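You operate a simulated robot arm through the tools that you are given. There is no shell and no other tool.

The job below is to be done with a simulated robot arm. You get a single attempt, and the scene is never put back.

Task
Put things in order on the top of the steel side table. At the end: the small blue tub (marked "Oats") stands on top of the yellow spool; the brown pouch (marked "Soft figs") from the top of the steel side table stands where the white label block (marked "Over") stood; the grey beaker stands where the small blue tub stood; the white label block from the top of the steel side table stands where the grey beaker stood; whatever was shut is shut again. Leave all else as you found it, and nothing knocked over.
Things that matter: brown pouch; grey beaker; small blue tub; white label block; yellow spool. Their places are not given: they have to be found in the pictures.

Only the result counts: the job must be done as asked and must still hold three seconds after the hand-in. Knocking over, shifting, dropping, spilling or breaking anything else fails it.

Robot
A 7-joint arm with a two-finger parallel gripper, fixed in place. Base frame: the origin is at the foot of the arm, x ahead of it, y to its left, z up; the work surface is at about z = 74. Units: cm, rad, N and s.
With the tool pointing down near the work surface it reaches from about 30 to 68 cm from the base axis. Its first joint turns from -1.152 to 1.152 rad. Payload 1.57 kg.
Tool frame: the origin (TCP) lies between the finger pads and is the grasp point; the fingertips stand 3 cm ahead of it; z points along the fingers, y is the line along which they close. Largest opening 11 cm; finger width 2.4, thickness 1.2; the body of the gripper, 4.8 by 11.2 cm, starts 7.8 cm behind the TCP.
Orientation is that of the tool frame in the base frame, as [roll, pitch, yaw] about the fixed x, y, z axes, in that order (R = Rz(yaw) Ry(pitch) Rx(roll)). With the fingers straight down and closing along the base's y, the tool's x points along the base's -x, its y along +y and its z along -z.

Tools
- The arm moves only by the tool send_rows. Its argument "deltas" is a list of rows, each an object of numbers (a shift or turn left out is 0, a gripper value left out holds the last): "tx", "ty", "tz": the shift along the tool's x, y, z in units of 25 mm (1.0 is 25 mm); "rx", "ry", "rz": the turn, a rotation vector about the tool's x, y, z in units of 6 degrees (1.0 is 6 degrees); "fingers": the opening, from 0 (shut) to 1 (fully open). In form: [{"tx": .., "ty": .., "tz": .., "rx": .., "ry": .., "rz": .., "fingers": ..}, ...]. A call has 1 to 20 rows; each row shifts and turns the commanded pose from where the row before left it, along the tool's axes as they then stand. A call with a number of a shift or a turn outside -1 to 1 is refused whole. Rows are played at 5 a second. More than 5 cm and 0.15 rad between two rows, or a gripper value outside its range, and nothing of the call is played. A pose out of reach is approached as far as the arm can. The call stops where the force on the tool passes 40 N (or 10 N more than at its start, if that is more) or the arm is blocked; 0.2 s more then pass. The fingers move at their own pace (about 10.8 cm/s each) and stop on an object; they squeeze with about 25 N. The grip force told is the motor's: it shows also when the fingers shut on nothing. Time passes only in rows, and 0.2 s behind the last, so rows that do not move let the fingers close. It gives the time, the measured TCP pose, the force on the tool (base axes), the opening and the grip force at its end, in the units of the frame above (readings bear some noise), with the torque about the TCP (base axes, N m) and any sound that the robot's microphone picked up, and new pictures: "show" is both (left out), scene, wrist or none.
- Cameras (640 x 400 px; columns grow to the right, rows downward): "scene" is fixed at [15.97, -38.83, 140.52]; the picture's right is [0.82, -0.57, 0.00], its down [-0.33, -0.47, -0.82] and it looks along [0.47, 0.67, -0.58] (base axes); focal length 313 px, centre (320, 200). "wrist" rides on the gripper at [7, 1.6, -14.1] in the tool frame; the picture's right is [-0.23, 0.97, 0.00], its down [-0.86, -0.20, -0.48] and it looks along [-0.47, -0.11, 0.88] (tool axes); focal length 222 px, centre (320, 200).
- locate(camera, pixels): for up to 12 pixels [column, row] of the newest picture of that camera ("zoom" is the newest enlarged one), the place [x, y, z] in the base frame of the surface seen there, good to about 0.2 cm. It takes no simulated time.
- inspect(camera, box): a new picture of the part [left, top, right, bottom] of that camera's present view, enlarged. It takes no simulated time.
- finish_job(): hands the job in; it is judged then, once.

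Unless the task says otherwise, let go and move clear before handing in.

The tools are called after "Emit:" by a JSON object that holds its "api" and its "payload". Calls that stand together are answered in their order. send_rows: Moves the arm, as the interface text tells. Its arguments: {"type":"object","properties":{"deltas":{"type":"array","items":{"type":"object","properties":{"tx":{"type":"number"},"ty":{"type":"number"},"tz":{"type":"number"},"rx":{"type":"number"},"ry":{"type":"number"},"rz":{"type":"number"},"fingers":{"type":"number"}}}},"show":{"type":"string","enum":["both","scene","wrist","none"]}},"required":["deltas"]} The other tools are called the same way: locate (camera, pixels) gives the place of the surface under pixels of a picture; inspect (camera, box) takes an enlarged picture of a part of a camera's view; finish_job () hands the job in.

At the start:

```text
time: 0.0
ee_pos: [36.32, 15.94, 109.59]
ee_rot: [3.141, 0.0, -3.141]
contact_force: [0.1, 0.7, 0.4]
moment: [-0.04, 0.01, 0.0]
width: 11.01
finger_force: 0.1
```

scene: 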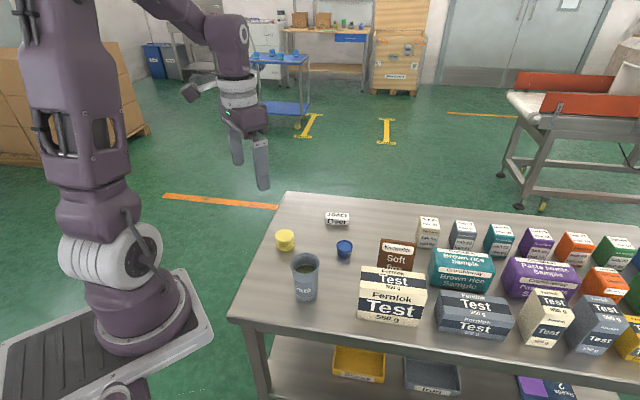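
wrist: 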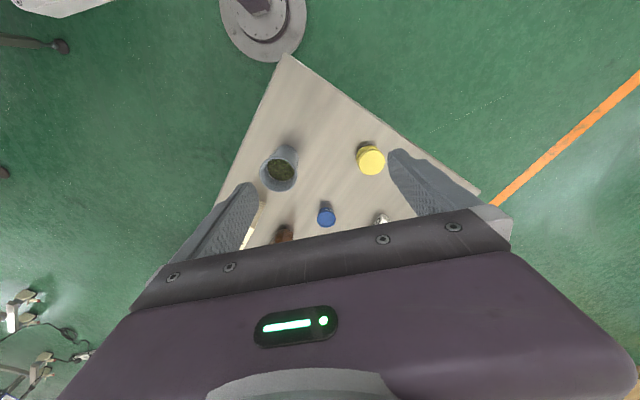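

The scene shows the yellow spool near (285,240), the blue tub near (344,248), the grey beaker near (305,277), the white label block near (337,218) and the brown pouch near (397,255). I'll enlarge these areas first.

Emit:
{"api": "inspect", "payload": {"camera": "scene", "box": [250, 190, 450, 315]}}

Emit:
{"api": "inspect", "payload": {"camera": "wrist", "box": [220, 120, 460, 270]}}

```text
3.20 times, centred on (350, 252) of scene
```

zoom: 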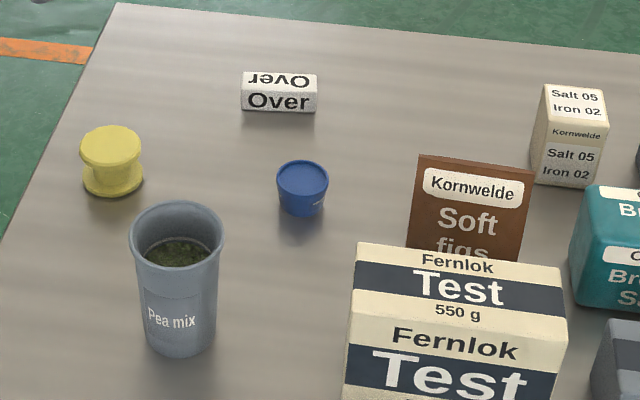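

```text
2.67 times, centred on (340, 195) of wrist
```

zoom: 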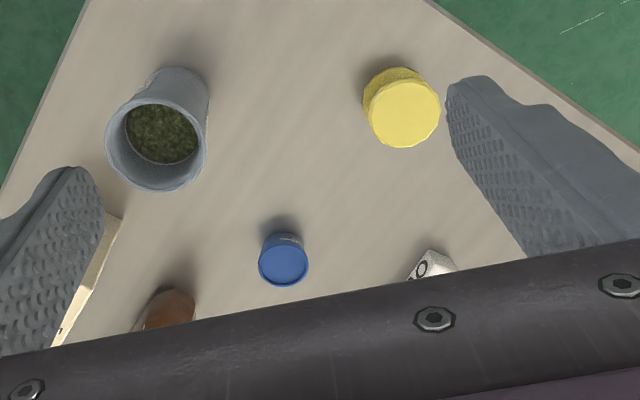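

The enlarged views show all five items clearly: the beaker is open and holds pea mix, so it has to stay upright. I'll measure points on each item from the scene camera.

Emit:
{"api": "locate", "payload": {"camera": "scene", "pixels": [[284, 233], [285, 250], [344, 243], [345, 254], [338, 214], [337, 222], [304, 258], [305, 292], [397, 248], [399, 242], [305, 270], [330, 270]]}}

Emit:
{"api": "inspect", "payload": {"camera": "scene", "box": [315, 200, 363, 230]}}

```text
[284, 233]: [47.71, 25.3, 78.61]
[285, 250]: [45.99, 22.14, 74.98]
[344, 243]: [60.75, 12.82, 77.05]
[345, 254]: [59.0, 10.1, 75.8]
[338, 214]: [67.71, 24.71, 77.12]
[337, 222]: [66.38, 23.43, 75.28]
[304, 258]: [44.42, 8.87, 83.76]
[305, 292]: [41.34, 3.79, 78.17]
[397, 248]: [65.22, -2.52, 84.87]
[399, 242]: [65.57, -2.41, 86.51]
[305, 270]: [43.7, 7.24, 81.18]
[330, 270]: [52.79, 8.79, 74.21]
```

```text
13.33 times, centred on (339, 215) of scene
```

zoom: 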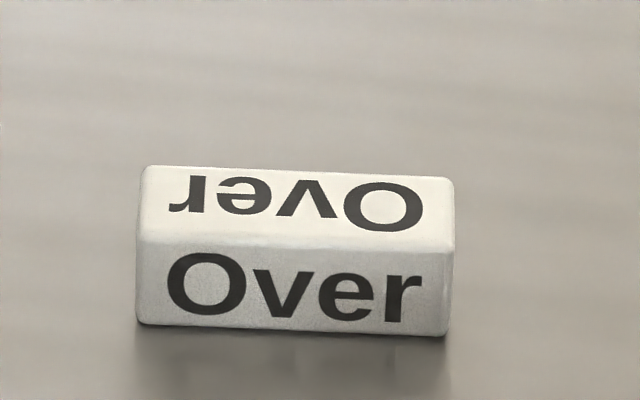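

The label block stands around (67, 24), about 71 cm out, which is near the reach limit. I'll measure its corners in the zoom picture.

Emit:
{"api": "locate", "payload": {"camera": "zoom", "pixels": [[152, 174], [445, 184], [447, 238], [147, 232], [145, 318], [443, 328], [300, 210], [300, 290], [300, 350], [300, 160], [130, 330], [460, 340]]}}

Emit:
{"api": "inspect", "payload": {"camera": "scene", "box": [365, 205, 445, 255]}}

```text
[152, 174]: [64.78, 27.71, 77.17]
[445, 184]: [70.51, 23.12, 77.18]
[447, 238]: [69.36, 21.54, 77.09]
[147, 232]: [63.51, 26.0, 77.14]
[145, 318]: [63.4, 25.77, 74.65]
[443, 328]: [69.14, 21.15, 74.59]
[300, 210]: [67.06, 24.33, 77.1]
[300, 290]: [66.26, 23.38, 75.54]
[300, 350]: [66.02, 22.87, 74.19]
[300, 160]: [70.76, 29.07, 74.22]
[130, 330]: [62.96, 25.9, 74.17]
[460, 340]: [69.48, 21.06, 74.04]
```

```text
8.00 times, centred on (405, 230) of scene
```

zoom: 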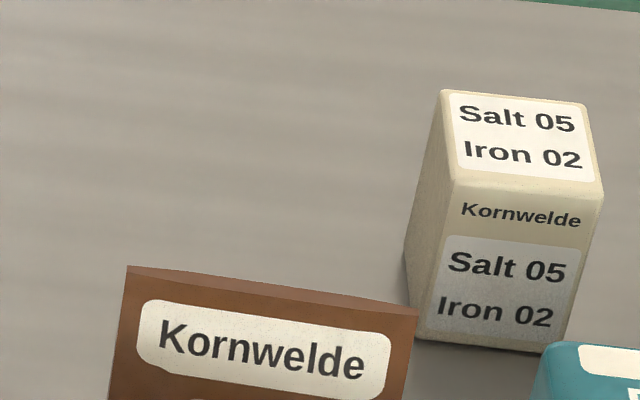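

The block centre comes out at about (67.0, 24.6) with its top at 77.1 and its long axis at about -38°. Next I'll measure the spool, tub and beaker outlines in an enlarged view.

Emit:
{"api": "inspect", "payload": {"camera": "scene", "box": [265, 220, 361, 280]}}

```text
6.67 times, centred on (313, 250) of scene
```

zoom: 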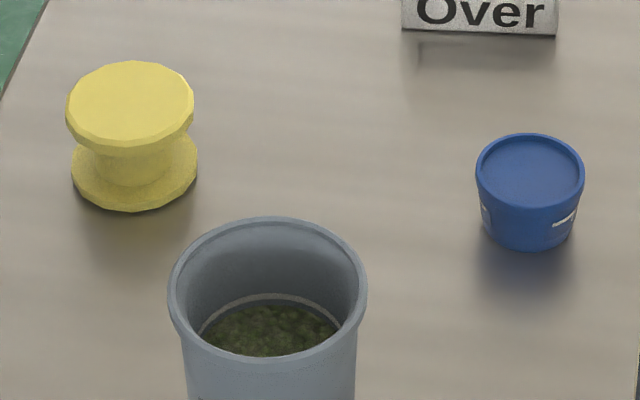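

Emit:
{"api": "locate", "payload": {"camera": "zoom", "pixels": [[71, 104], [189, 104], [130, 65], [130, 135], [130, 100], [484, 170], [578, 172], [531, 140], [530, 203], [530, 172], [530, 245], [134, 205]]}}

Emit:
{"api": "locate", "payload": {"camera": "zoom", "pixels": [[174, 290], [362, 290], [268, 220], [268, 363], [268, 330], [330, 325], [210, 325], [200, 380], [340, 380], [270, 390], [560, 140], [500, 147]]}}

```text
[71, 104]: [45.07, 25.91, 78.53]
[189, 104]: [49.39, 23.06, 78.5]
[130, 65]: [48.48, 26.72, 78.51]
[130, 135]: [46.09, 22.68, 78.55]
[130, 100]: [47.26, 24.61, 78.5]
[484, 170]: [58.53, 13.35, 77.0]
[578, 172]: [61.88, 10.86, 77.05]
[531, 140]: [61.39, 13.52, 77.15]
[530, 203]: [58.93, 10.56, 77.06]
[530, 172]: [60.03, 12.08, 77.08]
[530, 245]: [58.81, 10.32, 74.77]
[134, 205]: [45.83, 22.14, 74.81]
```

```text
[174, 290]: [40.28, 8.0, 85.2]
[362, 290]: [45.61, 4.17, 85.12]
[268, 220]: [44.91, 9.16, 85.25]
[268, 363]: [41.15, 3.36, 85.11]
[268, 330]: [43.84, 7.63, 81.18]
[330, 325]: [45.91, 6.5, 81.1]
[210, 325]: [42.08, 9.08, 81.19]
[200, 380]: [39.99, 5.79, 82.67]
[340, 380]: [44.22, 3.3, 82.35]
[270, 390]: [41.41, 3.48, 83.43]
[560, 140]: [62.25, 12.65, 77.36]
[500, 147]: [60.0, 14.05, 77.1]
```

Spool: centre about (47.25, 24.6), top 78.5. Tub: centre about (60.2, 12.1), top 77.2. Beaker: rim centre about (43.0, 6.2), rim at 85.2. The pouch is partly hidden behind the Test box, so I'll move the wrist camera high over it to look down.

Emit:
{"api": "send_rows", "payload": {"deltas": [{"tx": -0.93, "ty": -0.65, "tz": 0.2}, {"tx": -0.93, "ty": -0.65, "tz": 0.2}, {"tx": -0.93, "ty": -0.65, "tz": 0.2}, {"tx": -0.93, "ty": -0.65, "tz": 0.2}, {"tx": -0.93, "ty": -0.65, "tz": 0.2}, {"tx": -0.93, "ty": -0.65, "tz": 0.2}, {"tx": -0.93, "ty": -0.65, "tz": 0.2}, {"tx": -0.93, "ty": -0.65, "tz": 0.2}, {"tx": -0.93, "ty": -0.65, "tz": 0.2}, {"tx": -0.93, "ty": -0.65, "tz": 0.2}, {"tx": -0.93, "ty": -0.65, "tz": 0.2}, {}]}}

```text
time: 2.6
ee_pos: [62.18, -1.95, 104.04]
ee_rot: [-3.141, -0.001, -3.141]
contact_force: [-0.1, 0.4, 0.2]
moment: [0.02, 0.04, 0.03]
width: 10.97
finger_force: 0.1
```

scene: 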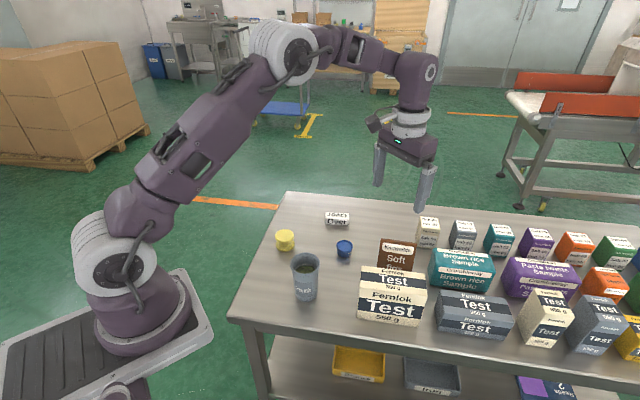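
wrist: 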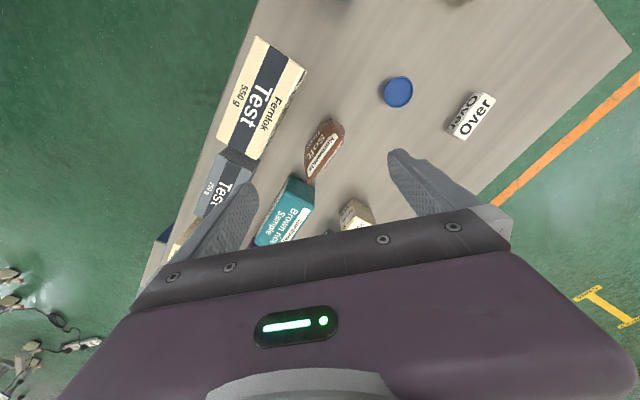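

The wrist view now shows the pouch at (325,150), with the Fernlok box to its left and the teal box below. I'll enlarge it.

Emit:
{"api": "inspect", "payload": {"camera": "wrist", "box": [250, 95, 410, 195]}}

```text
4.00 times, centred on (330, 145) of wrist
```

zoom: 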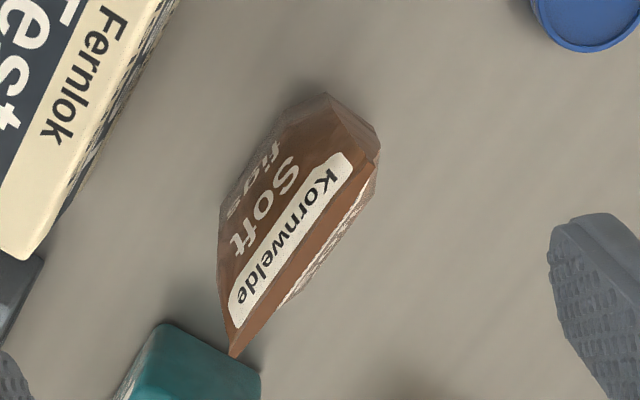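

Emit:
{"api": "locate", "payload": {"camera": "zoom", "pixels": [[375, 158], [233, 348], [305, 248], [300, 200], [255, 200], [225, 215], [222, 255], [315, 105], [370, 185], [330, 245], [280, 295], [350, 130]]}}

Emit:
{"api": "locate", "payload": {"camera": "zoom", "pixels": [[40, 255], [80, 180], [150, 30], [170, 328], [255, 375], [205, 350], [140, 240], [450, 250], [582, 25], [330, 235], [340, 205], [290, 280]]}}

```text
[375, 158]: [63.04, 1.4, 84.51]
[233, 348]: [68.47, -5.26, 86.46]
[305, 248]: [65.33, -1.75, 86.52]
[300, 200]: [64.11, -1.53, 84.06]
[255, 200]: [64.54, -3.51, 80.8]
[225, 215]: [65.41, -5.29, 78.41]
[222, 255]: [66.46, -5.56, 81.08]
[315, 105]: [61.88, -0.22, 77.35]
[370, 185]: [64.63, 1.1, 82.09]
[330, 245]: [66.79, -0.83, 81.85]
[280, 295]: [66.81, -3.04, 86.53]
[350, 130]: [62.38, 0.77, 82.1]
```

```text
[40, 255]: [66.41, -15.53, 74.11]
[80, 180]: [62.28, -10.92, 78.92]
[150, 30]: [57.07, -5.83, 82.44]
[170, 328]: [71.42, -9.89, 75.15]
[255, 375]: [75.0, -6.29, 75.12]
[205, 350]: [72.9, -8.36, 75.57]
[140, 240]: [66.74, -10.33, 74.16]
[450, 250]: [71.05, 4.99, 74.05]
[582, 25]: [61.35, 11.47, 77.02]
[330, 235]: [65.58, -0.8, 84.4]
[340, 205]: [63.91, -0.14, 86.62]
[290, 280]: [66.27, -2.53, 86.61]
```

The pouch is wedge-shaped: its seam is on top at z 86.5, its long axis is at about -47°, and its centre is near (65.3, -2.0). Before any picking I'll test the reach in the air above the label block's place.

Emit:
{"api": "send_rows", "payload": {"deltas": [{"tx": -0.1, "ty": 0.88, "tz": 0.3}, {"tx": -0.1, "ty": 0.88, "tz": 0.3}, {"tx": -0.1, "ty": 0.88, "tz": 0.3}, {"tx": -0.1, "ty": 0.88, "tz": 0.3}, {"tx": -0.1, "ty": 0.88, "tz": 0.3}, {"tx": -0.1, "ty": 0.88, "tz": 0.3}, {"tx": -0.1, "ty": 0.88, "tz": 0.3}, {"tx": -0.1, "ty": 0.88, "tz": 0.3}, {"tx": -0.1, "ty": 0.88, "tz": 0.3}, {"tx": -0.1, "ty": 0.88, "tz": 0.3}, {"tx": -0.1, "ty": 0.88, "tz": 0.3}, {"tx": -0.1, "ty": 0.88, "tz": 0.3}, {}]}}

```text
time: 5.4
ee_pos: [63.84, 23.98, 95.12]
ee_rot: [-3.141, 0.0, 3.139]
contact_force: [0.7, 0.6, 0.2]
moment: [0.02, 0.0, 0.0]
width: 11.0
finger_force: 0.1
out of reach, approached as far as the arm can: row 12
```

scene: 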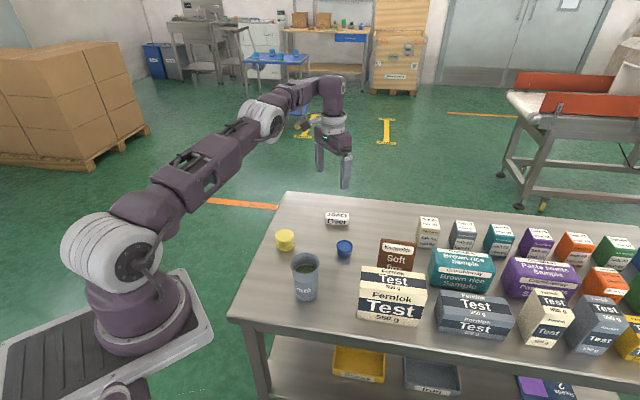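
wrist: 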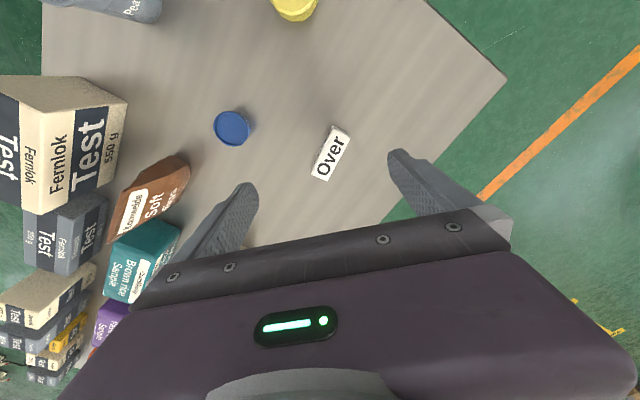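

The arm reaches about 68 cm straight down here, so the block and its place need a tilted tool. The wrist view shows the block at (330,152) and the tub at (233,128); I'll enlarge and measure both.

Emit:
{"api": "inspect", "payload": {"camera": "wrist", "box": [200, 95, 360, 195]}}

```text
4.00 times, centred on (280, 145) of wrist
```

zoom: 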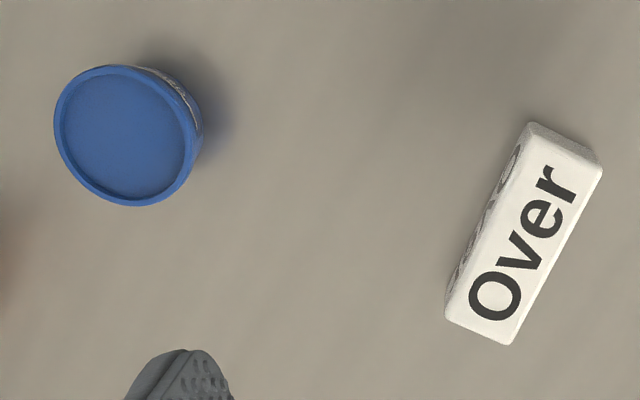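

Emit:
{"api": "locate", "payload": {"camera": "zoom", "pixels": [[534, 138], [598, 168], [510, 340], [450, 308], [523, 235], [575, 140], [127, 136], [58, 135], [190, 140], [125, 70], [130, 202], [480, 225]]}}

```text
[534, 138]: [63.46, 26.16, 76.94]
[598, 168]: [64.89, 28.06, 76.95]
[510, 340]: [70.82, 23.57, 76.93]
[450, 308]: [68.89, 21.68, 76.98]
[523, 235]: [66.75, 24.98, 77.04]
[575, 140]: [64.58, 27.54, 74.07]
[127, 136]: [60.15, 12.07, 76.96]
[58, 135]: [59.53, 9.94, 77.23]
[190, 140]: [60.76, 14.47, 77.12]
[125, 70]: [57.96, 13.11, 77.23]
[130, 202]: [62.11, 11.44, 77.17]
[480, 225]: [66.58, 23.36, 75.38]
```

Block centre refined to about (67.0, 24.75) and tub centre to about (60.15, 12.15), diameter 4.6. Now I'll move above the tub.

Emit:
{"api": "send_rows", "payload": {"deltas": [{"tx": 0.25, "ty": -0.79, "tz": 0.34, "fingers": 0.75}, {"tx": 0.25, "ty": -0.79, "tz": 0.34}, {"tx": 0.25, "ty": -0.79, "tz": 0.34}, {"tx": 0.25, "ty": -0.79, "tz": 0.34}, {"tx": 0.25, "ty": -0.79, "tz": 0.34}, {"tx": 0.25, "ty": -0.79, "tz": 0.34}, {}]}}

```text
time: 7.0
ee_pos: [60.15, 11.94, 90.05]
ee_rot: [-3.141, 0.001, 3.141]
contact_force: [-0.5, -0.4, 0.0]
moment: [-0.04, -0.02, 0.01]
width: 8.28
finger_force: 0.1
```

scene: 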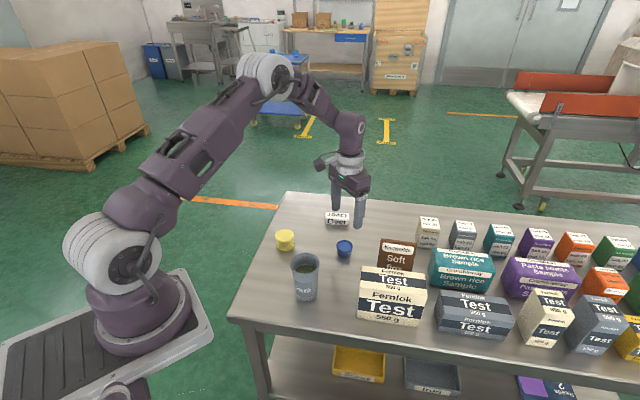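
wrist: 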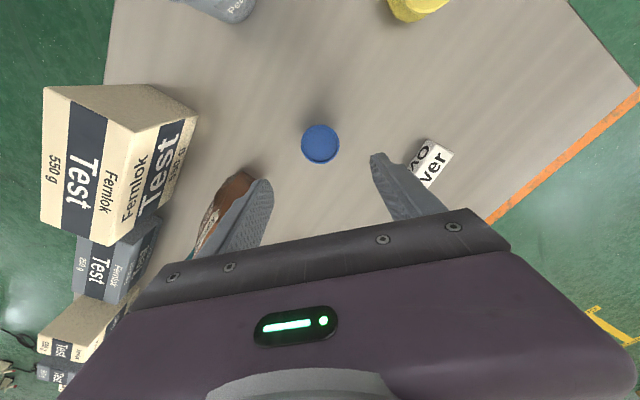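

I'm above the tub at (60.15, 11.94). Next I'll descend around it with a small y correction, staying just above the table.

Emit:
{"api": "send_rows", "payload": {"deltas": [{"ty": 0.04, "tz": 0.9}, {"ty": 0.04, "tz": 0.9}, {"tz": 0.9}, {"tz": 0.9}, {"tz": 0.6}, {"tz": 0.4}, {"tz": 0.2}, {}]}}

```text
time: 8.8
ee_pos: [60.14, 12.26, 77.99]
ee_rot: [-3.141, 0.0, -3.14]
contact_force: [0.1, -0.1, 0.4]
moment: [0.0, 0.0, 0.01]
width: 8.24
finger_force: 0.0
```

scene: 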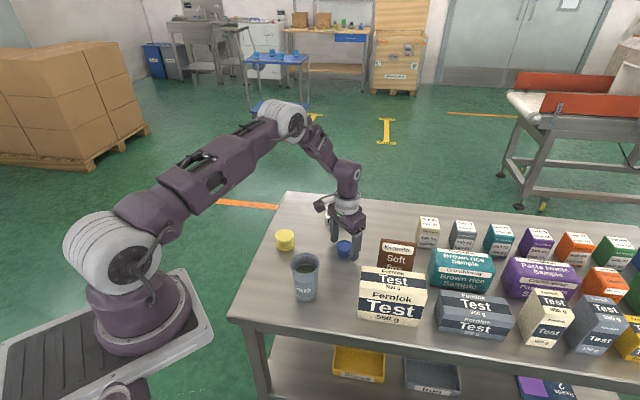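
wrist: 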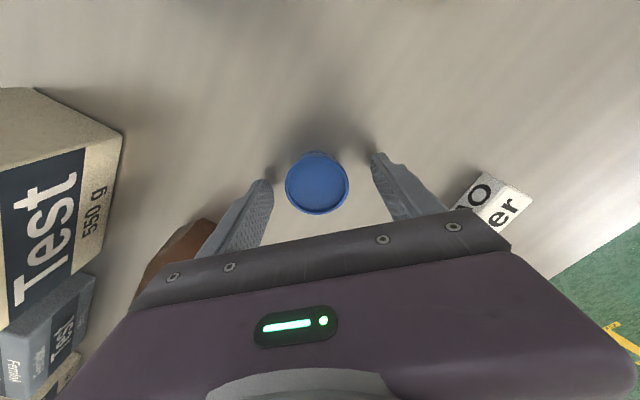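

The tub sits between the fingers in the wrist view at (317,182). I'll check its alignment before closing.

Emit:
{"api": "locate", "payload": {"camera": "wrist", "pixels": [[317, 182], [289, 183], [346, 182], [318, 154], [317, 210], [258, 185], [375, 160]]}}

Emit:
{"api": "inspect", "payload": {"camera": "wrist", "box": [240, 130, 400, 230]}}

```text
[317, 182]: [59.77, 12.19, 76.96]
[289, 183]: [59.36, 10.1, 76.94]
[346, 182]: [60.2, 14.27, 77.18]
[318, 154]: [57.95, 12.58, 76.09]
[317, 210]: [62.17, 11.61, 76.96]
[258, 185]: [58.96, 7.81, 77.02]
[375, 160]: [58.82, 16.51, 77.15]
```

```text
4.00 times, centred on (320, 180) of wrist
```

zoom: 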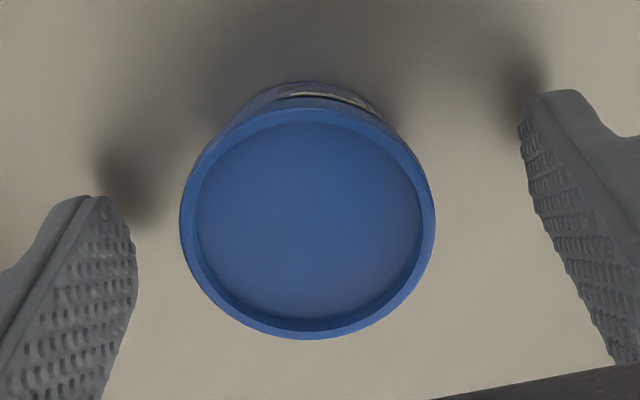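

The tub is centred between the pads, with its rim centre near (60.05, 12.1). I'll close on it.

Emit:
{"api": "send_rows", "payload": {"deltas": [{"fingers": 0.0}, {}, {}, {}], "show": "wrist"}}

```text
time: 9.8
ee_pos: [60.24, 12.23, 77.99]
ee_rot: [3.14, 0.0, 3.141]
contact_force: [0.4, 0.6, -0.1]
moment: [-0.03, 0.02, 0.0]
width: 4.63
finger_force: 24.5
```

wrist: 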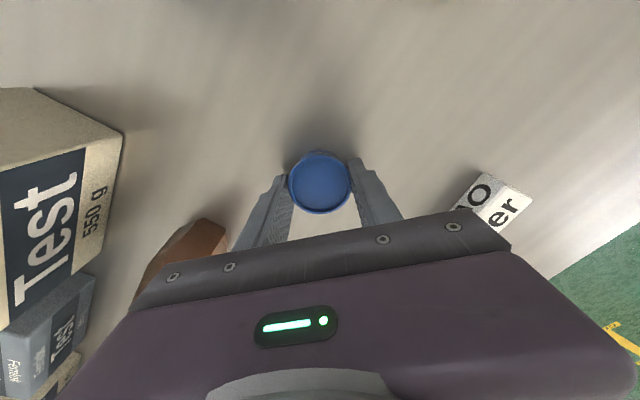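

The grip reads 4.63 cm at 24.5 N, which fits the tub. I'll lift it straight up.

Emit:
{"api": "send_rows", "payload": {"deltas": [{"tz": -0.2}, {"tz": -0.4}, {"tz": -0.7}, {"tz": -0.9}, {"tz": -0.9}, {"tz": -0.9}, {}]}}

```text
time: 11.4
ee_pos: [59.94, 12.31, 87.95]
ee_rot: [3.141, 0.0, -3.141]
contact_force: [0.4, -0.3, 0.5]
moment: [0.04, -0.03, 0.03]
width: 0.0
finger_force: 21.1
```

scene: 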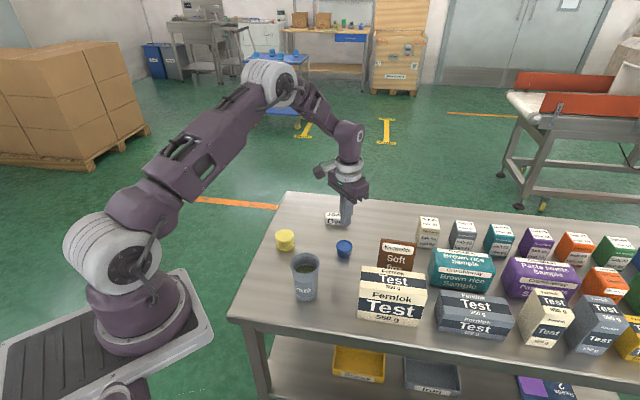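
wrist: 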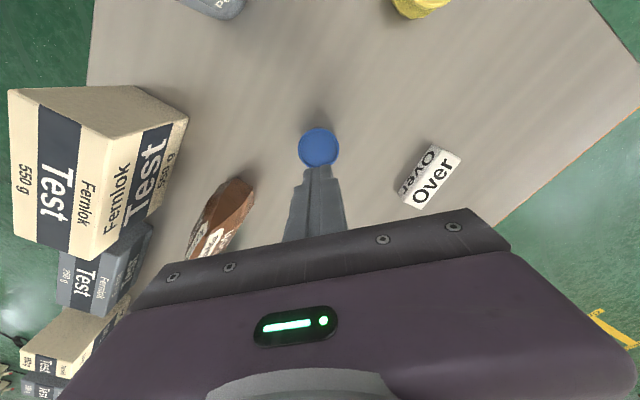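

The fingers shut to 0: the tub slipped out, and it is still on the table at (319,148) in the wrist view. I'll check its pose and the finger shape before trying again.

Emit:
{"api": "inspect", "payload": {"camera": "wrist", "box": [270, 110, 366, 170]}}

Emit:
{"api": "inspect", "payload": {"camera": "scene", "box": [304, 170, 400, 270]}}

Emit:
{"api": "locate", "payload": {"camera": "wrist", "pixels": [[319, 146], [300, 147], [338, 147], [319, 128], [319, 165], [310, 180], [330, 180]]}}

```text
6.67 times, centred on (318, 140) of wrist
```

zoom: 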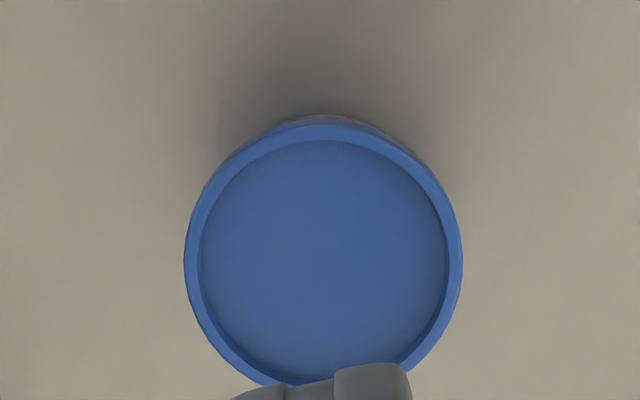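

```text
4.00 times, centred on (352, 220) of scene
```

zoom: 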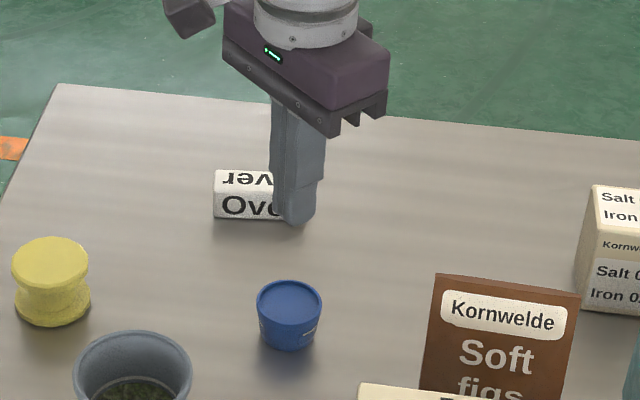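

```text
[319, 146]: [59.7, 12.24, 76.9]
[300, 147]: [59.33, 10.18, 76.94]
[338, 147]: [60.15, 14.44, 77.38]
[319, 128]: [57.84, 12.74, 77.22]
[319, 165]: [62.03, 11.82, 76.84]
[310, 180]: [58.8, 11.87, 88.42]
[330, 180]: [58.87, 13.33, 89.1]
```

The tub is still upright near (59.9, 12.3). I'll reopen, go a little deeper and more centred, grip again, and lift only a few millimetres to check the hold.

Emit:
{"api": "send_rows", "payload": {"deltas": [{"fingers": 0.75}, {"tz": 0.6}, {"tz": 0.9}, {"tz": 0.9}, {"tz": 0.9}, {"tz": 0.5}, {"tz": 0.2}, {"tz": 0.15}, {}]}}

```text
time: 13.4
ee_pos: [60.14, 12.23, 77.37]
ee_rot: [3.141, -0.001, 3.142]
contact_force: [0.0, -0.2, -0.3]
moment: [0.0, 0.01, -0.01]
width: 8.25
finger_force: 0.1
```

scene: 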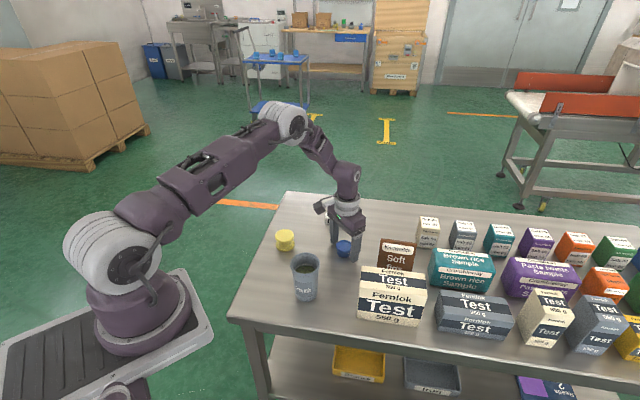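
wrist: 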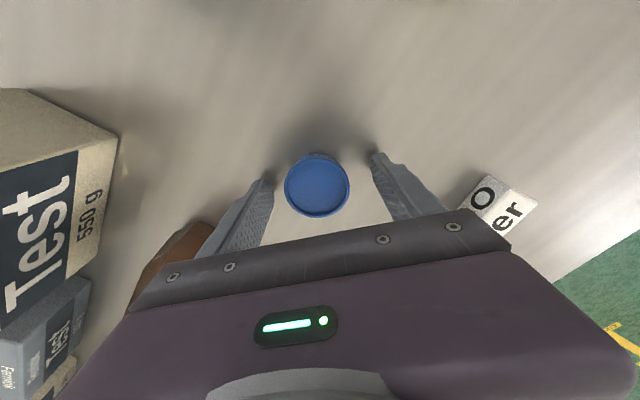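

The fingers are around the tub at TCP z 77.4. I'll shift 2 mm toward the base to centre it, close, and read the grip.

Emit:
{"api": "send_rows", "payload": {"deltas": [{"tx": 0.08}, {"fingers": 0.0}, {}, {}, {}], "show": "wrist"}}

Emit:
{"api": "send_rows", "payload": {"deltas": [{"tz": -0.1}, {}], "show": "wrist"}}

```text
time: 14.6
ee_pos: [59.99, 12.14, 77.45]
ee_rot: [-3.141, 0.0, -3.14]
contact_force: [-0.5, -0.8, 0.0]
moment: [0.0, -0.01, 0.0]
width: 4.61
finger_force: 24.8
```

wrist: 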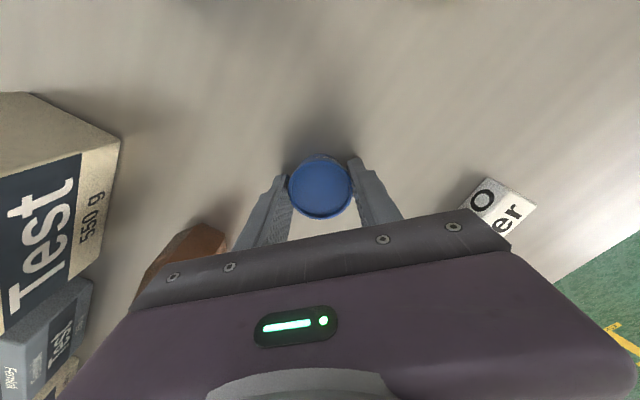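

```text
time: 15.2
ee_pos: [59.77, 12.26, 77.83]
ee_rot: [3.141, 0.001, -3.141]
contact_force: [0.2, -0.1, -0.4]
moment: [0.01, 0.02, -0.01]
width: 4.6
finger_force: 24.7
```

wrist: 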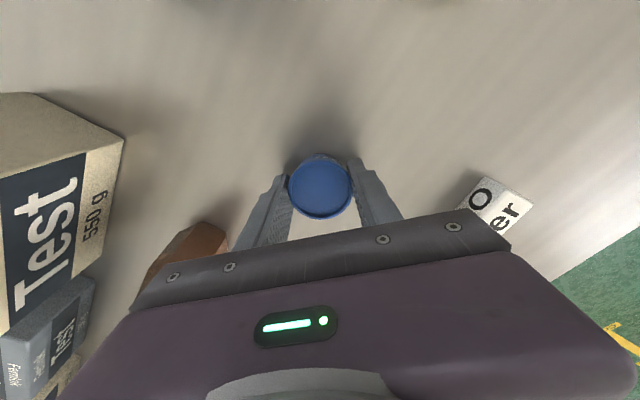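

The width held at 4.6 after a 3 mm rise. I'll check whether the tub's rim actually came up with it.

Emit:
{"api": "locate", "payload": {"camera": "wrist", "pixels": [[320, 186], [320, 160], [320, 213], [300, 186], [340, 186]]}}

Emit:
{"api": "send_rows", "payload": {"deltas": [{"tz": -0.1}, {"tz": -0.1}, {}], "show": "wrist"}}

Emit:
{"api": "locate", "payload": {"camera": "wrist", "pixels": [[320, 186], [320, 160], [320, 213], [300, 186], [340, 186]]}}

```text
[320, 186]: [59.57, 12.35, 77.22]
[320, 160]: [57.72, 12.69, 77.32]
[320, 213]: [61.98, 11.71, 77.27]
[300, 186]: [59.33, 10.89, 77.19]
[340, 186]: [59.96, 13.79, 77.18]
```

```text
time: 16.0
ee_pos: [59.83, 12.23, 78.18]
ee_rot: [-3.142, 0.0, 3.141]
contact_force: [0.9, -0.6, -0.5]
moment: [0.0, 0.01, -0.01]
width: 4.6
finger_force: 24.9
```

wrist: 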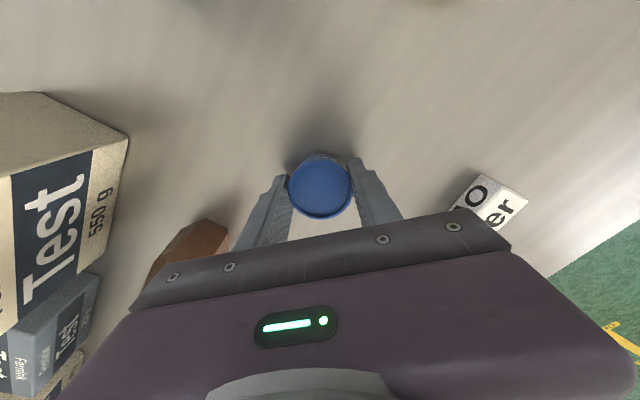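

```text
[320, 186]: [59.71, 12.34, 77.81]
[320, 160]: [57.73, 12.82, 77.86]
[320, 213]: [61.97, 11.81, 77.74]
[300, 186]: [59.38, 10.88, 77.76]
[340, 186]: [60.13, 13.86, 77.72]
```

The lid rose from 77.0 to 77.8, so this deeper grip holds. I'll keep lifting gently.

Emit:
{"api": "send_rows", "payload": {"deltas": [{"tz": -0.15}, {"tz": -0.2}, {"tz": -0.25}, {"tz": -0.3}, {"tz": -0.3}, {"tz": -0.3}, {"tz": -0.3}, {"tz": -0.2}, {"tz": -0.1}, {}]}}

```text
time: 18.2
ee_pos: [59.93, 12.25, 83.52]
ee_rot: [-3.141, 0.002, -3.14]
contact_force: [-0.2, -0.3, -0.4]
moment: [0.01, -0.01, 0.04]
width: 4.59
finger_force: 24.7
```

scene: 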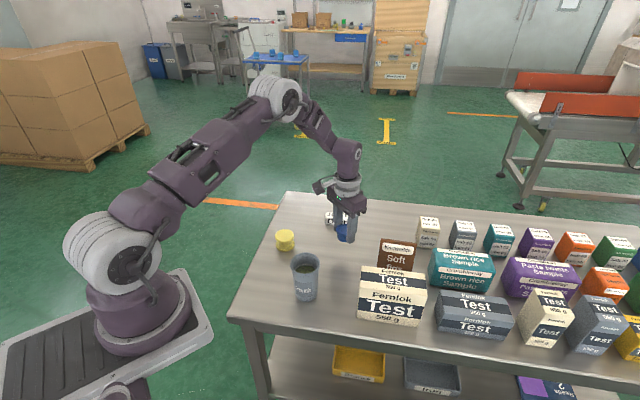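
wrist: 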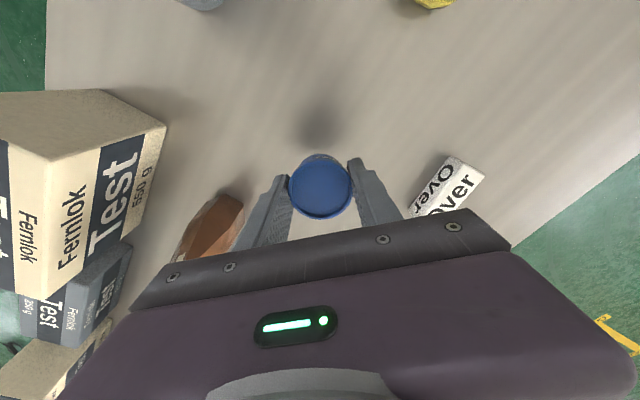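

The tub is in the air at TCP z 83.5 and still held at 4.59. I'll carry it slowly above the spool at (47.25, 24.55).

Emit:
{"api": "send_rows", "payload": {"deltas": [{"tx": 0.15, "ty": 0.15, "tz": -0.1}, {"tx": 0.3, "ty": 0.29, "tz": -0.2}, {"tx": 0.4, "ty": 0.39, "tz": -0.2}, {"tx": 0.4, "ty": 0.39, "tz": -0.1}, {"tx": 0.4, "ty": 0.39}, {"tx": 0.4, "ty": 0.39}, {"tx": 0.4, "ty": 0.39}, {"tx": 0.4, "ty": 0.39}, {"tx": 0.4, "ty": 0.39}, {"tx": 0.4, "ty": 0.39}, {"tx": 0.4, "ty": 0.39}, {"tx": 0.4, "ty": 0.39}, {"tx": 0.35, "ty": 0.34}, {"tx": 0.2, "ty": 0.19}, {"tx": 0.07, "ty": 0.06}, {}, {}]}}

```text
time: 21.8
ee_pos: [47.24, 24.47, 85.1]
ee_rot: [3.141, -0.002, 3.141]
contact_force: [-0.8, -0.2, -0.4]
moment: [0.01, -0.02, 0.0]
width: 4.6
finger_force: 24.5
```

scene: 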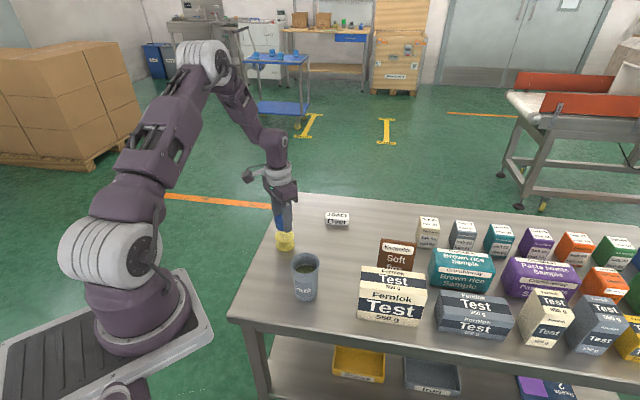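
wrist: 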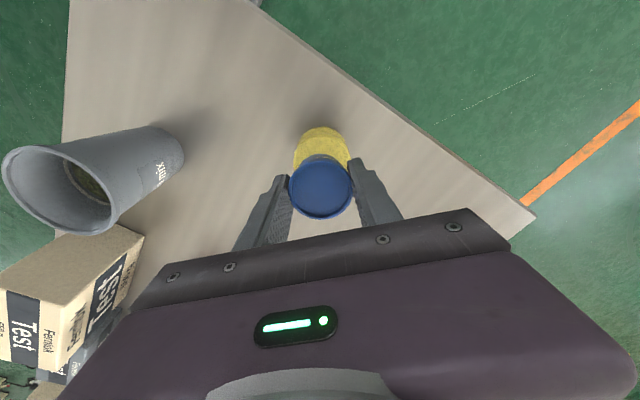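

The tub hangs above the spool, which shows yellow just behind it at (320,145) in the wrist view. I'll check the alignment from both cameras.

Emit:
{"api": "inspect", "payload": {"camera": "scene", "box": [245, 190, 325, 255]}}

Emit:
{"api": "inspect", "payload": {"camera": "wrist", "box": [272, 115, 368, 230]}}

Emit:
{"api": "locate", "payload": {"camera": "wrist", "pixels": [[320, 186], [320, 160], [320, 213], [320, 130], [297, 147], [346, 147], [293, 190], [347, 190], [320, 140]]}}

```text
6.15 times, centred on (285, 222) of scene
```

zoom: 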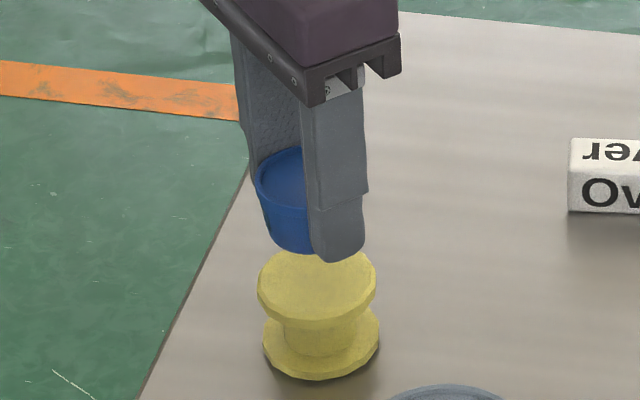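

```text
3.48 times, centred on (320, 172) of wrist
```

zoom: 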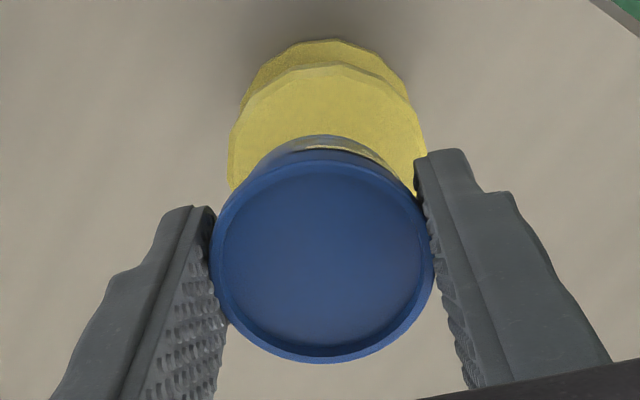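

```text
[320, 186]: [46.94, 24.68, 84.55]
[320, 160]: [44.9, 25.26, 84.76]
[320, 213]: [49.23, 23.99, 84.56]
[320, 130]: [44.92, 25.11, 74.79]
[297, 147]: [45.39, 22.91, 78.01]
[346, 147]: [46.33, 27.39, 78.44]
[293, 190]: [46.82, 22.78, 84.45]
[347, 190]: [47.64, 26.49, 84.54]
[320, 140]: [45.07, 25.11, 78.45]
```

The tub's rim centre is near (47.1, 24.6) and it hangs level. I'll get the spool's visible edge for a last alignment check.

Emit:
{"api": "locate", "payload": {"camera": "zoom", "pixels": [[325, 70], [325, 80], [236, 160], [234, 140], [420, 150], [412, 120], [260, 95], [385, 90], [325, 125], [250, 170]]}}

```text
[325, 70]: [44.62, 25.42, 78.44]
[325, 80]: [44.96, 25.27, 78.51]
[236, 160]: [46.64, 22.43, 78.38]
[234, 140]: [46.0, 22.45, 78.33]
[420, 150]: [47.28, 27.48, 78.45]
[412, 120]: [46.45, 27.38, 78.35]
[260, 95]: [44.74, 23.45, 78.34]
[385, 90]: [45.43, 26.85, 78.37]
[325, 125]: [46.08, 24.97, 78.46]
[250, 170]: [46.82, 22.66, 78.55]
```

The tub is within about 1.5 mm of the spool's axis at (47.2, 24.7). I'll lower it slowly to just above contact.

Emit:
{"api": "send_rows", "payload": {"deltas": [{"tx": -0.03, "ty": 0.03, "tz": 0.15}, {"tz": 0.25}, {"tz": 0.25}, {"tz": 0.2}, {"tz": 0.15}, {"tz": 0.1}, {"tz": 0.06}, {}]}}

Emit:
{"api": "locate", "payload": {"camera": "wrist", "pixels": [[320, 186], [320, 160], [320, 213], [293, 190], [347, 190]]}}

Emit:
{"api": "inspect", "payload": {"camera": "scene", "box": [245, 200, 325, 255]}}

```text
time: 23.6
ee_pos: [47.44, 24.74, 82.04]
ee_rot: [-3.141, 0.0, -3.142]
contact_force: [0.3, 0.4, 0.1]
moment: [-0.02, -0.02, -0.01]
width: 4.63
finger_force: 24.6
```

scene: 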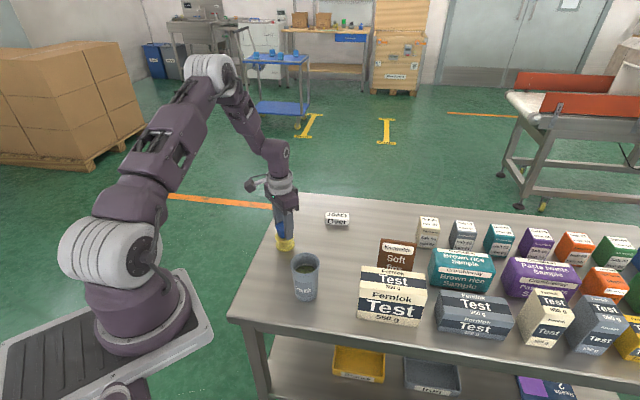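
wrist: 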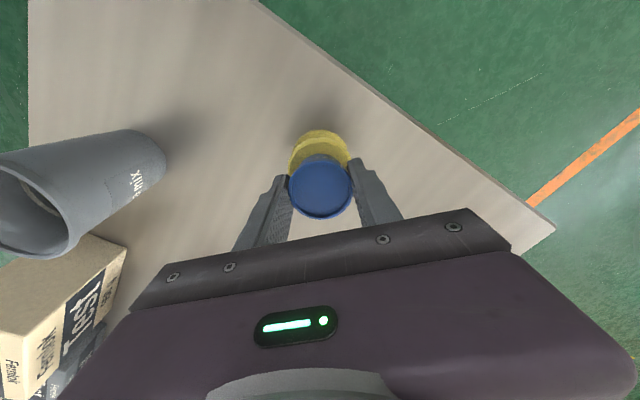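

```text
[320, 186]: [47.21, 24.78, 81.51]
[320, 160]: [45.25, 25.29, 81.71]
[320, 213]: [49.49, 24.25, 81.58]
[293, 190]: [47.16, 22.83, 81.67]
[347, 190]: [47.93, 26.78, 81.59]
```

```text
7.27 times, centred on (285, 228) of scene
```

zoom: 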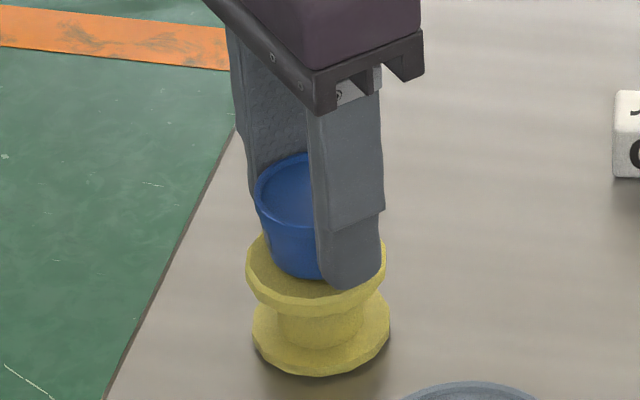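

The lid reads 81.55, so the tub's bottom is about 2 mm above the spool top. I'll ease it down in sub-millimetre steps and watch the force.

Emit:
{"api": "send_rows", "payload": {"deltas": [{"tx": 0.04, "tz": 0.03}, {"tz": 0.03}, {}], "show": "wrist"}}

Emit:
{"api": "locate", "payload": {"camera": "wrist", "pixels": [[320, 186], [320, 160], [320, 213], [293, 190], [347, 190]]}}

```text
time: 24.4
ee_pos: [47.32, 24.73, 81.96]
ee_rot: [3.141, -0.001, 3.139]
contact_force: [-0.3, -0.3, 0.2]
moment: [0.0, 0.03, 0.03]
width: 4.61
finger_force: 24.9
```

wrist: 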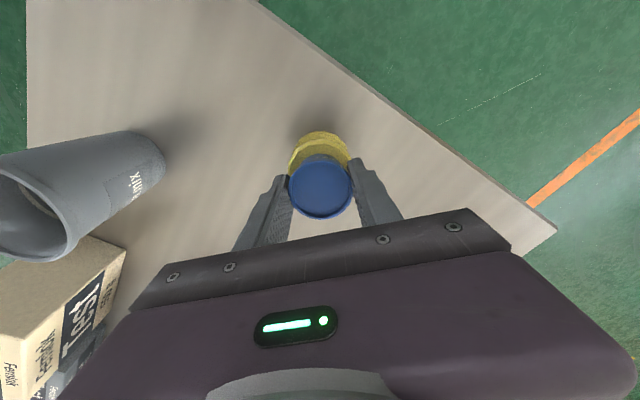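

```text
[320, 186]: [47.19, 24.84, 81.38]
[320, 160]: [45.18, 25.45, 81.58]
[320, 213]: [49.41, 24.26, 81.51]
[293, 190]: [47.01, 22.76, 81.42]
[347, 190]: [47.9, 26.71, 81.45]
```

Emit:
{"api": "send_rows", "payload": {"deltas": [{"tz": 0.03}, {}], "show": "none"}}

Emit:
{"api": "send_rows", "payload": {"deltas": [{"tz": 0.03}, {}], "show": "none"}}

Emit:
{"api": "inspect", "payload": {"camera": "scene", "box": [265, 215, 313, 250]}}

```text
time: 25.0
ee_pos: [47.27, 24.8, 81.96]
ee_rot: [-3.141, 0.001, 3.141]
contact_force: [-0.7, -1.1, 5.0]
moment: [-0.12, 0.01, -0.03]
width: 4.63
finger_force: 24.5
```

```text
time: 25.6
ee_pos: [47.34, 24.74, 81.86]
ee_rot: [3.14, 0.002, -3.141]
contact_force: [0.5, 0.1, 16.3]
moment: [-0.14, 0.02, -0.04]
width: 4.59
finger_force: 24.8
```

```text
11.43 times, centred on (289, 232) of scene
```

zoom: 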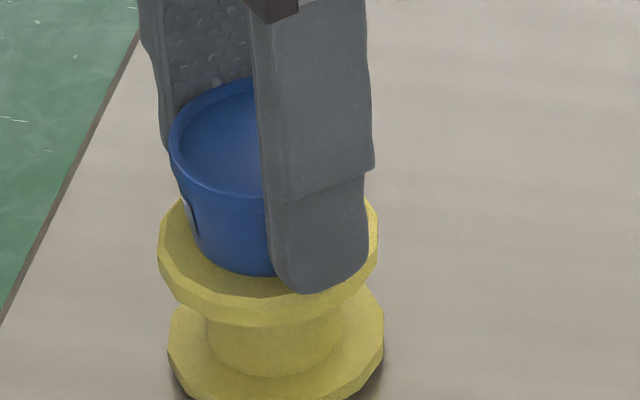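

The contact force of 5 N and then 16 N shows the tub resting on the spool. I'll back off a hair, then open the fingers.

Emit:
{"api": "send_rows", "payload": {"deltas": [{"tz": -0.03}, {}, {"fingers": 0.5}, {"fingers": 0.65}, {}, {}]}}

Emit:
{"api": "inspect", "payload": {"camera": "scene", "box": [245, 200, 325, 255]}}

```text
time: 27.0
ee_pos: [47.36, 24.69, 81.9]
ee_rot: [3.14, -0.001, -3.14]
contact_force: [0.5, -0.1, 0.1]
moment: [0.04, 0.02, 0.0]
width: 7.11
finger_force: 0.0
```

scene: 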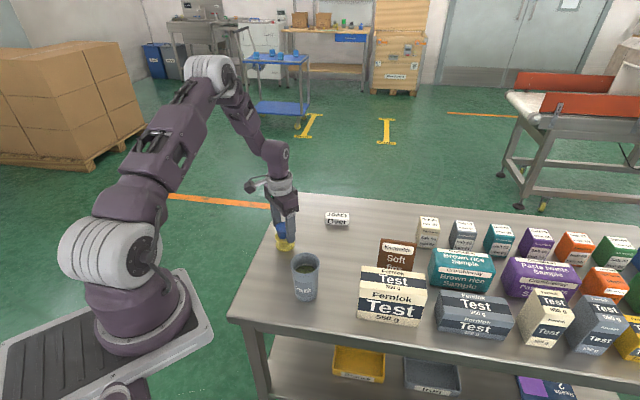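
wrist: 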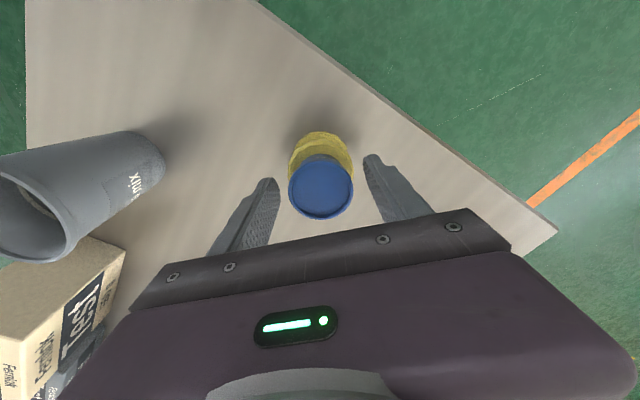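

```text
7.27 times, centred on (285, 228) of scene
```

zoom: 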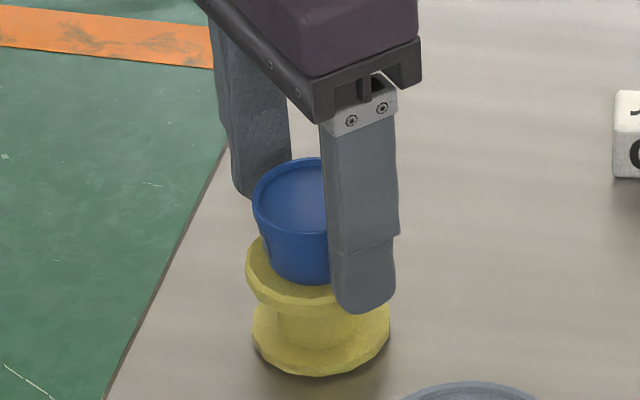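

The tub stands on the spool with the fingers clear at 7.1 cm open. I'll rise straight up.

Emit:
{"api": "send_rows", "payload": {"deltas": [{"tz": -0.2}, {"tz": -0.4}, {"tz": -0.6}, {"tz": -0.9}, {"tz": -0.9}, {"tz": -0.9}, {"tz": -0.6}, {}]}}

Emit:
{"api": "inspect", "payload": {"camera": "scene", "box": [245, 205, 345, 310]}}

```text
time: 28.8
ee_pos: [47.31, 24.94, 93.11]
ee_rot: [-3.141, -0.002, -3.141]
contact_force: [-0.6, -0.1, 0.0]
moment: [0.01, 0.03, -0.01]
width: 7.13
finger_force: 0.0
```

scene: 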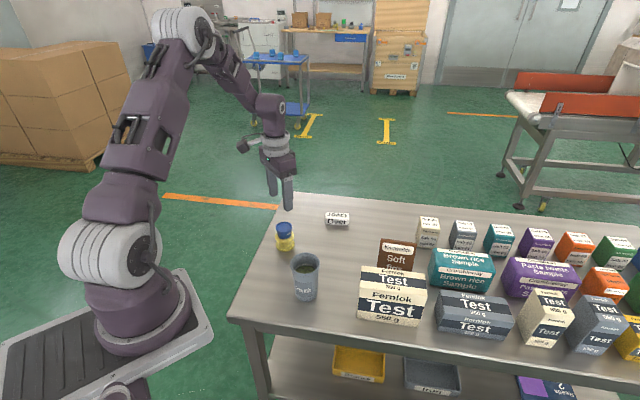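
wrist: 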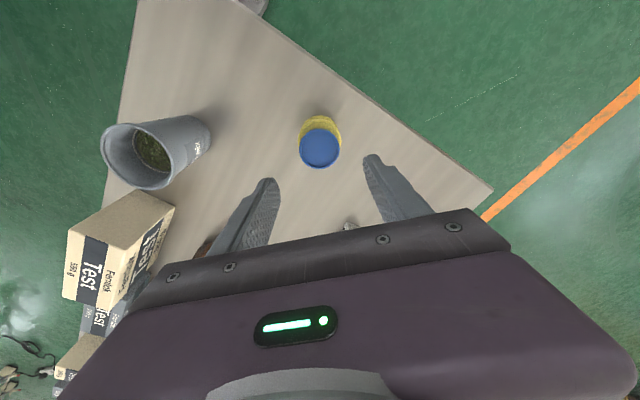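

```text
3.81 times, centred on (295, 258) of scene
```

zoom: 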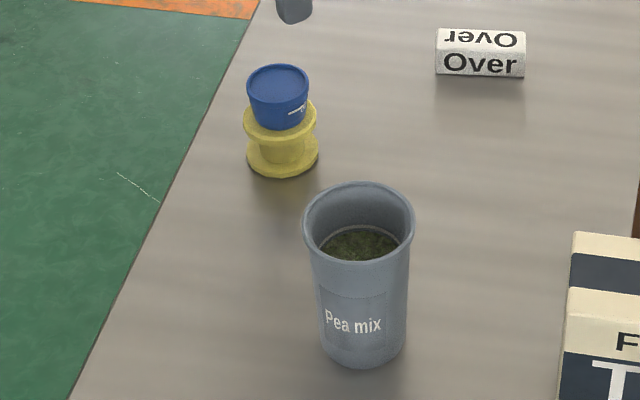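

The tub stands steady on the spool. Next I'll measure the beaker's rim and foot from this zoom.

Emit:
{"api": "locate", "payload": {"camera": "zoom", "pixels": [[306, 222], [412, 222], [358, 184], [358, 260], [320, 345], [362, 364], [402, 348], [314, 300], [411, 300], [362, 300], [366, 385], [362, 330]]}}

Emit:
{"api": "inspect", "payload": {"camera": "wrist", "box": [90, 100, 230, 200]}}

```text
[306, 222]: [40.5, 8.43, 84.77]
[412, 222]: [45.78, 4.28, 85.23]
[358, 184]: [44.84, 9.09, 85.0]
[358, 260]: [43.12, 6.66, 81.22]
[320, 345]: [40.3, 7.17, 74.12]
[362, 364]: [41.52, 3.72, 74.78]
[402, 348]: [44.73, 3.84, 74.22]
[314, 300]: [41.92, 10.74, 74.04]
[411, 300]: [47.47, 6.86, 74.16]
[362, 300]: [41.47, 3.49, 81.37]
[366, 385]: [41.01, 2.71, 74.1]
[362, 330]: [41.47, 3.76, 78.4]
```

```text
4.00 times, centred on (160, 150) of wrist
```

zoom: 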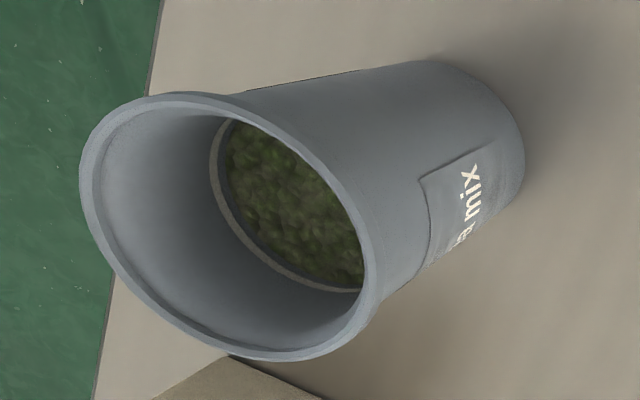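

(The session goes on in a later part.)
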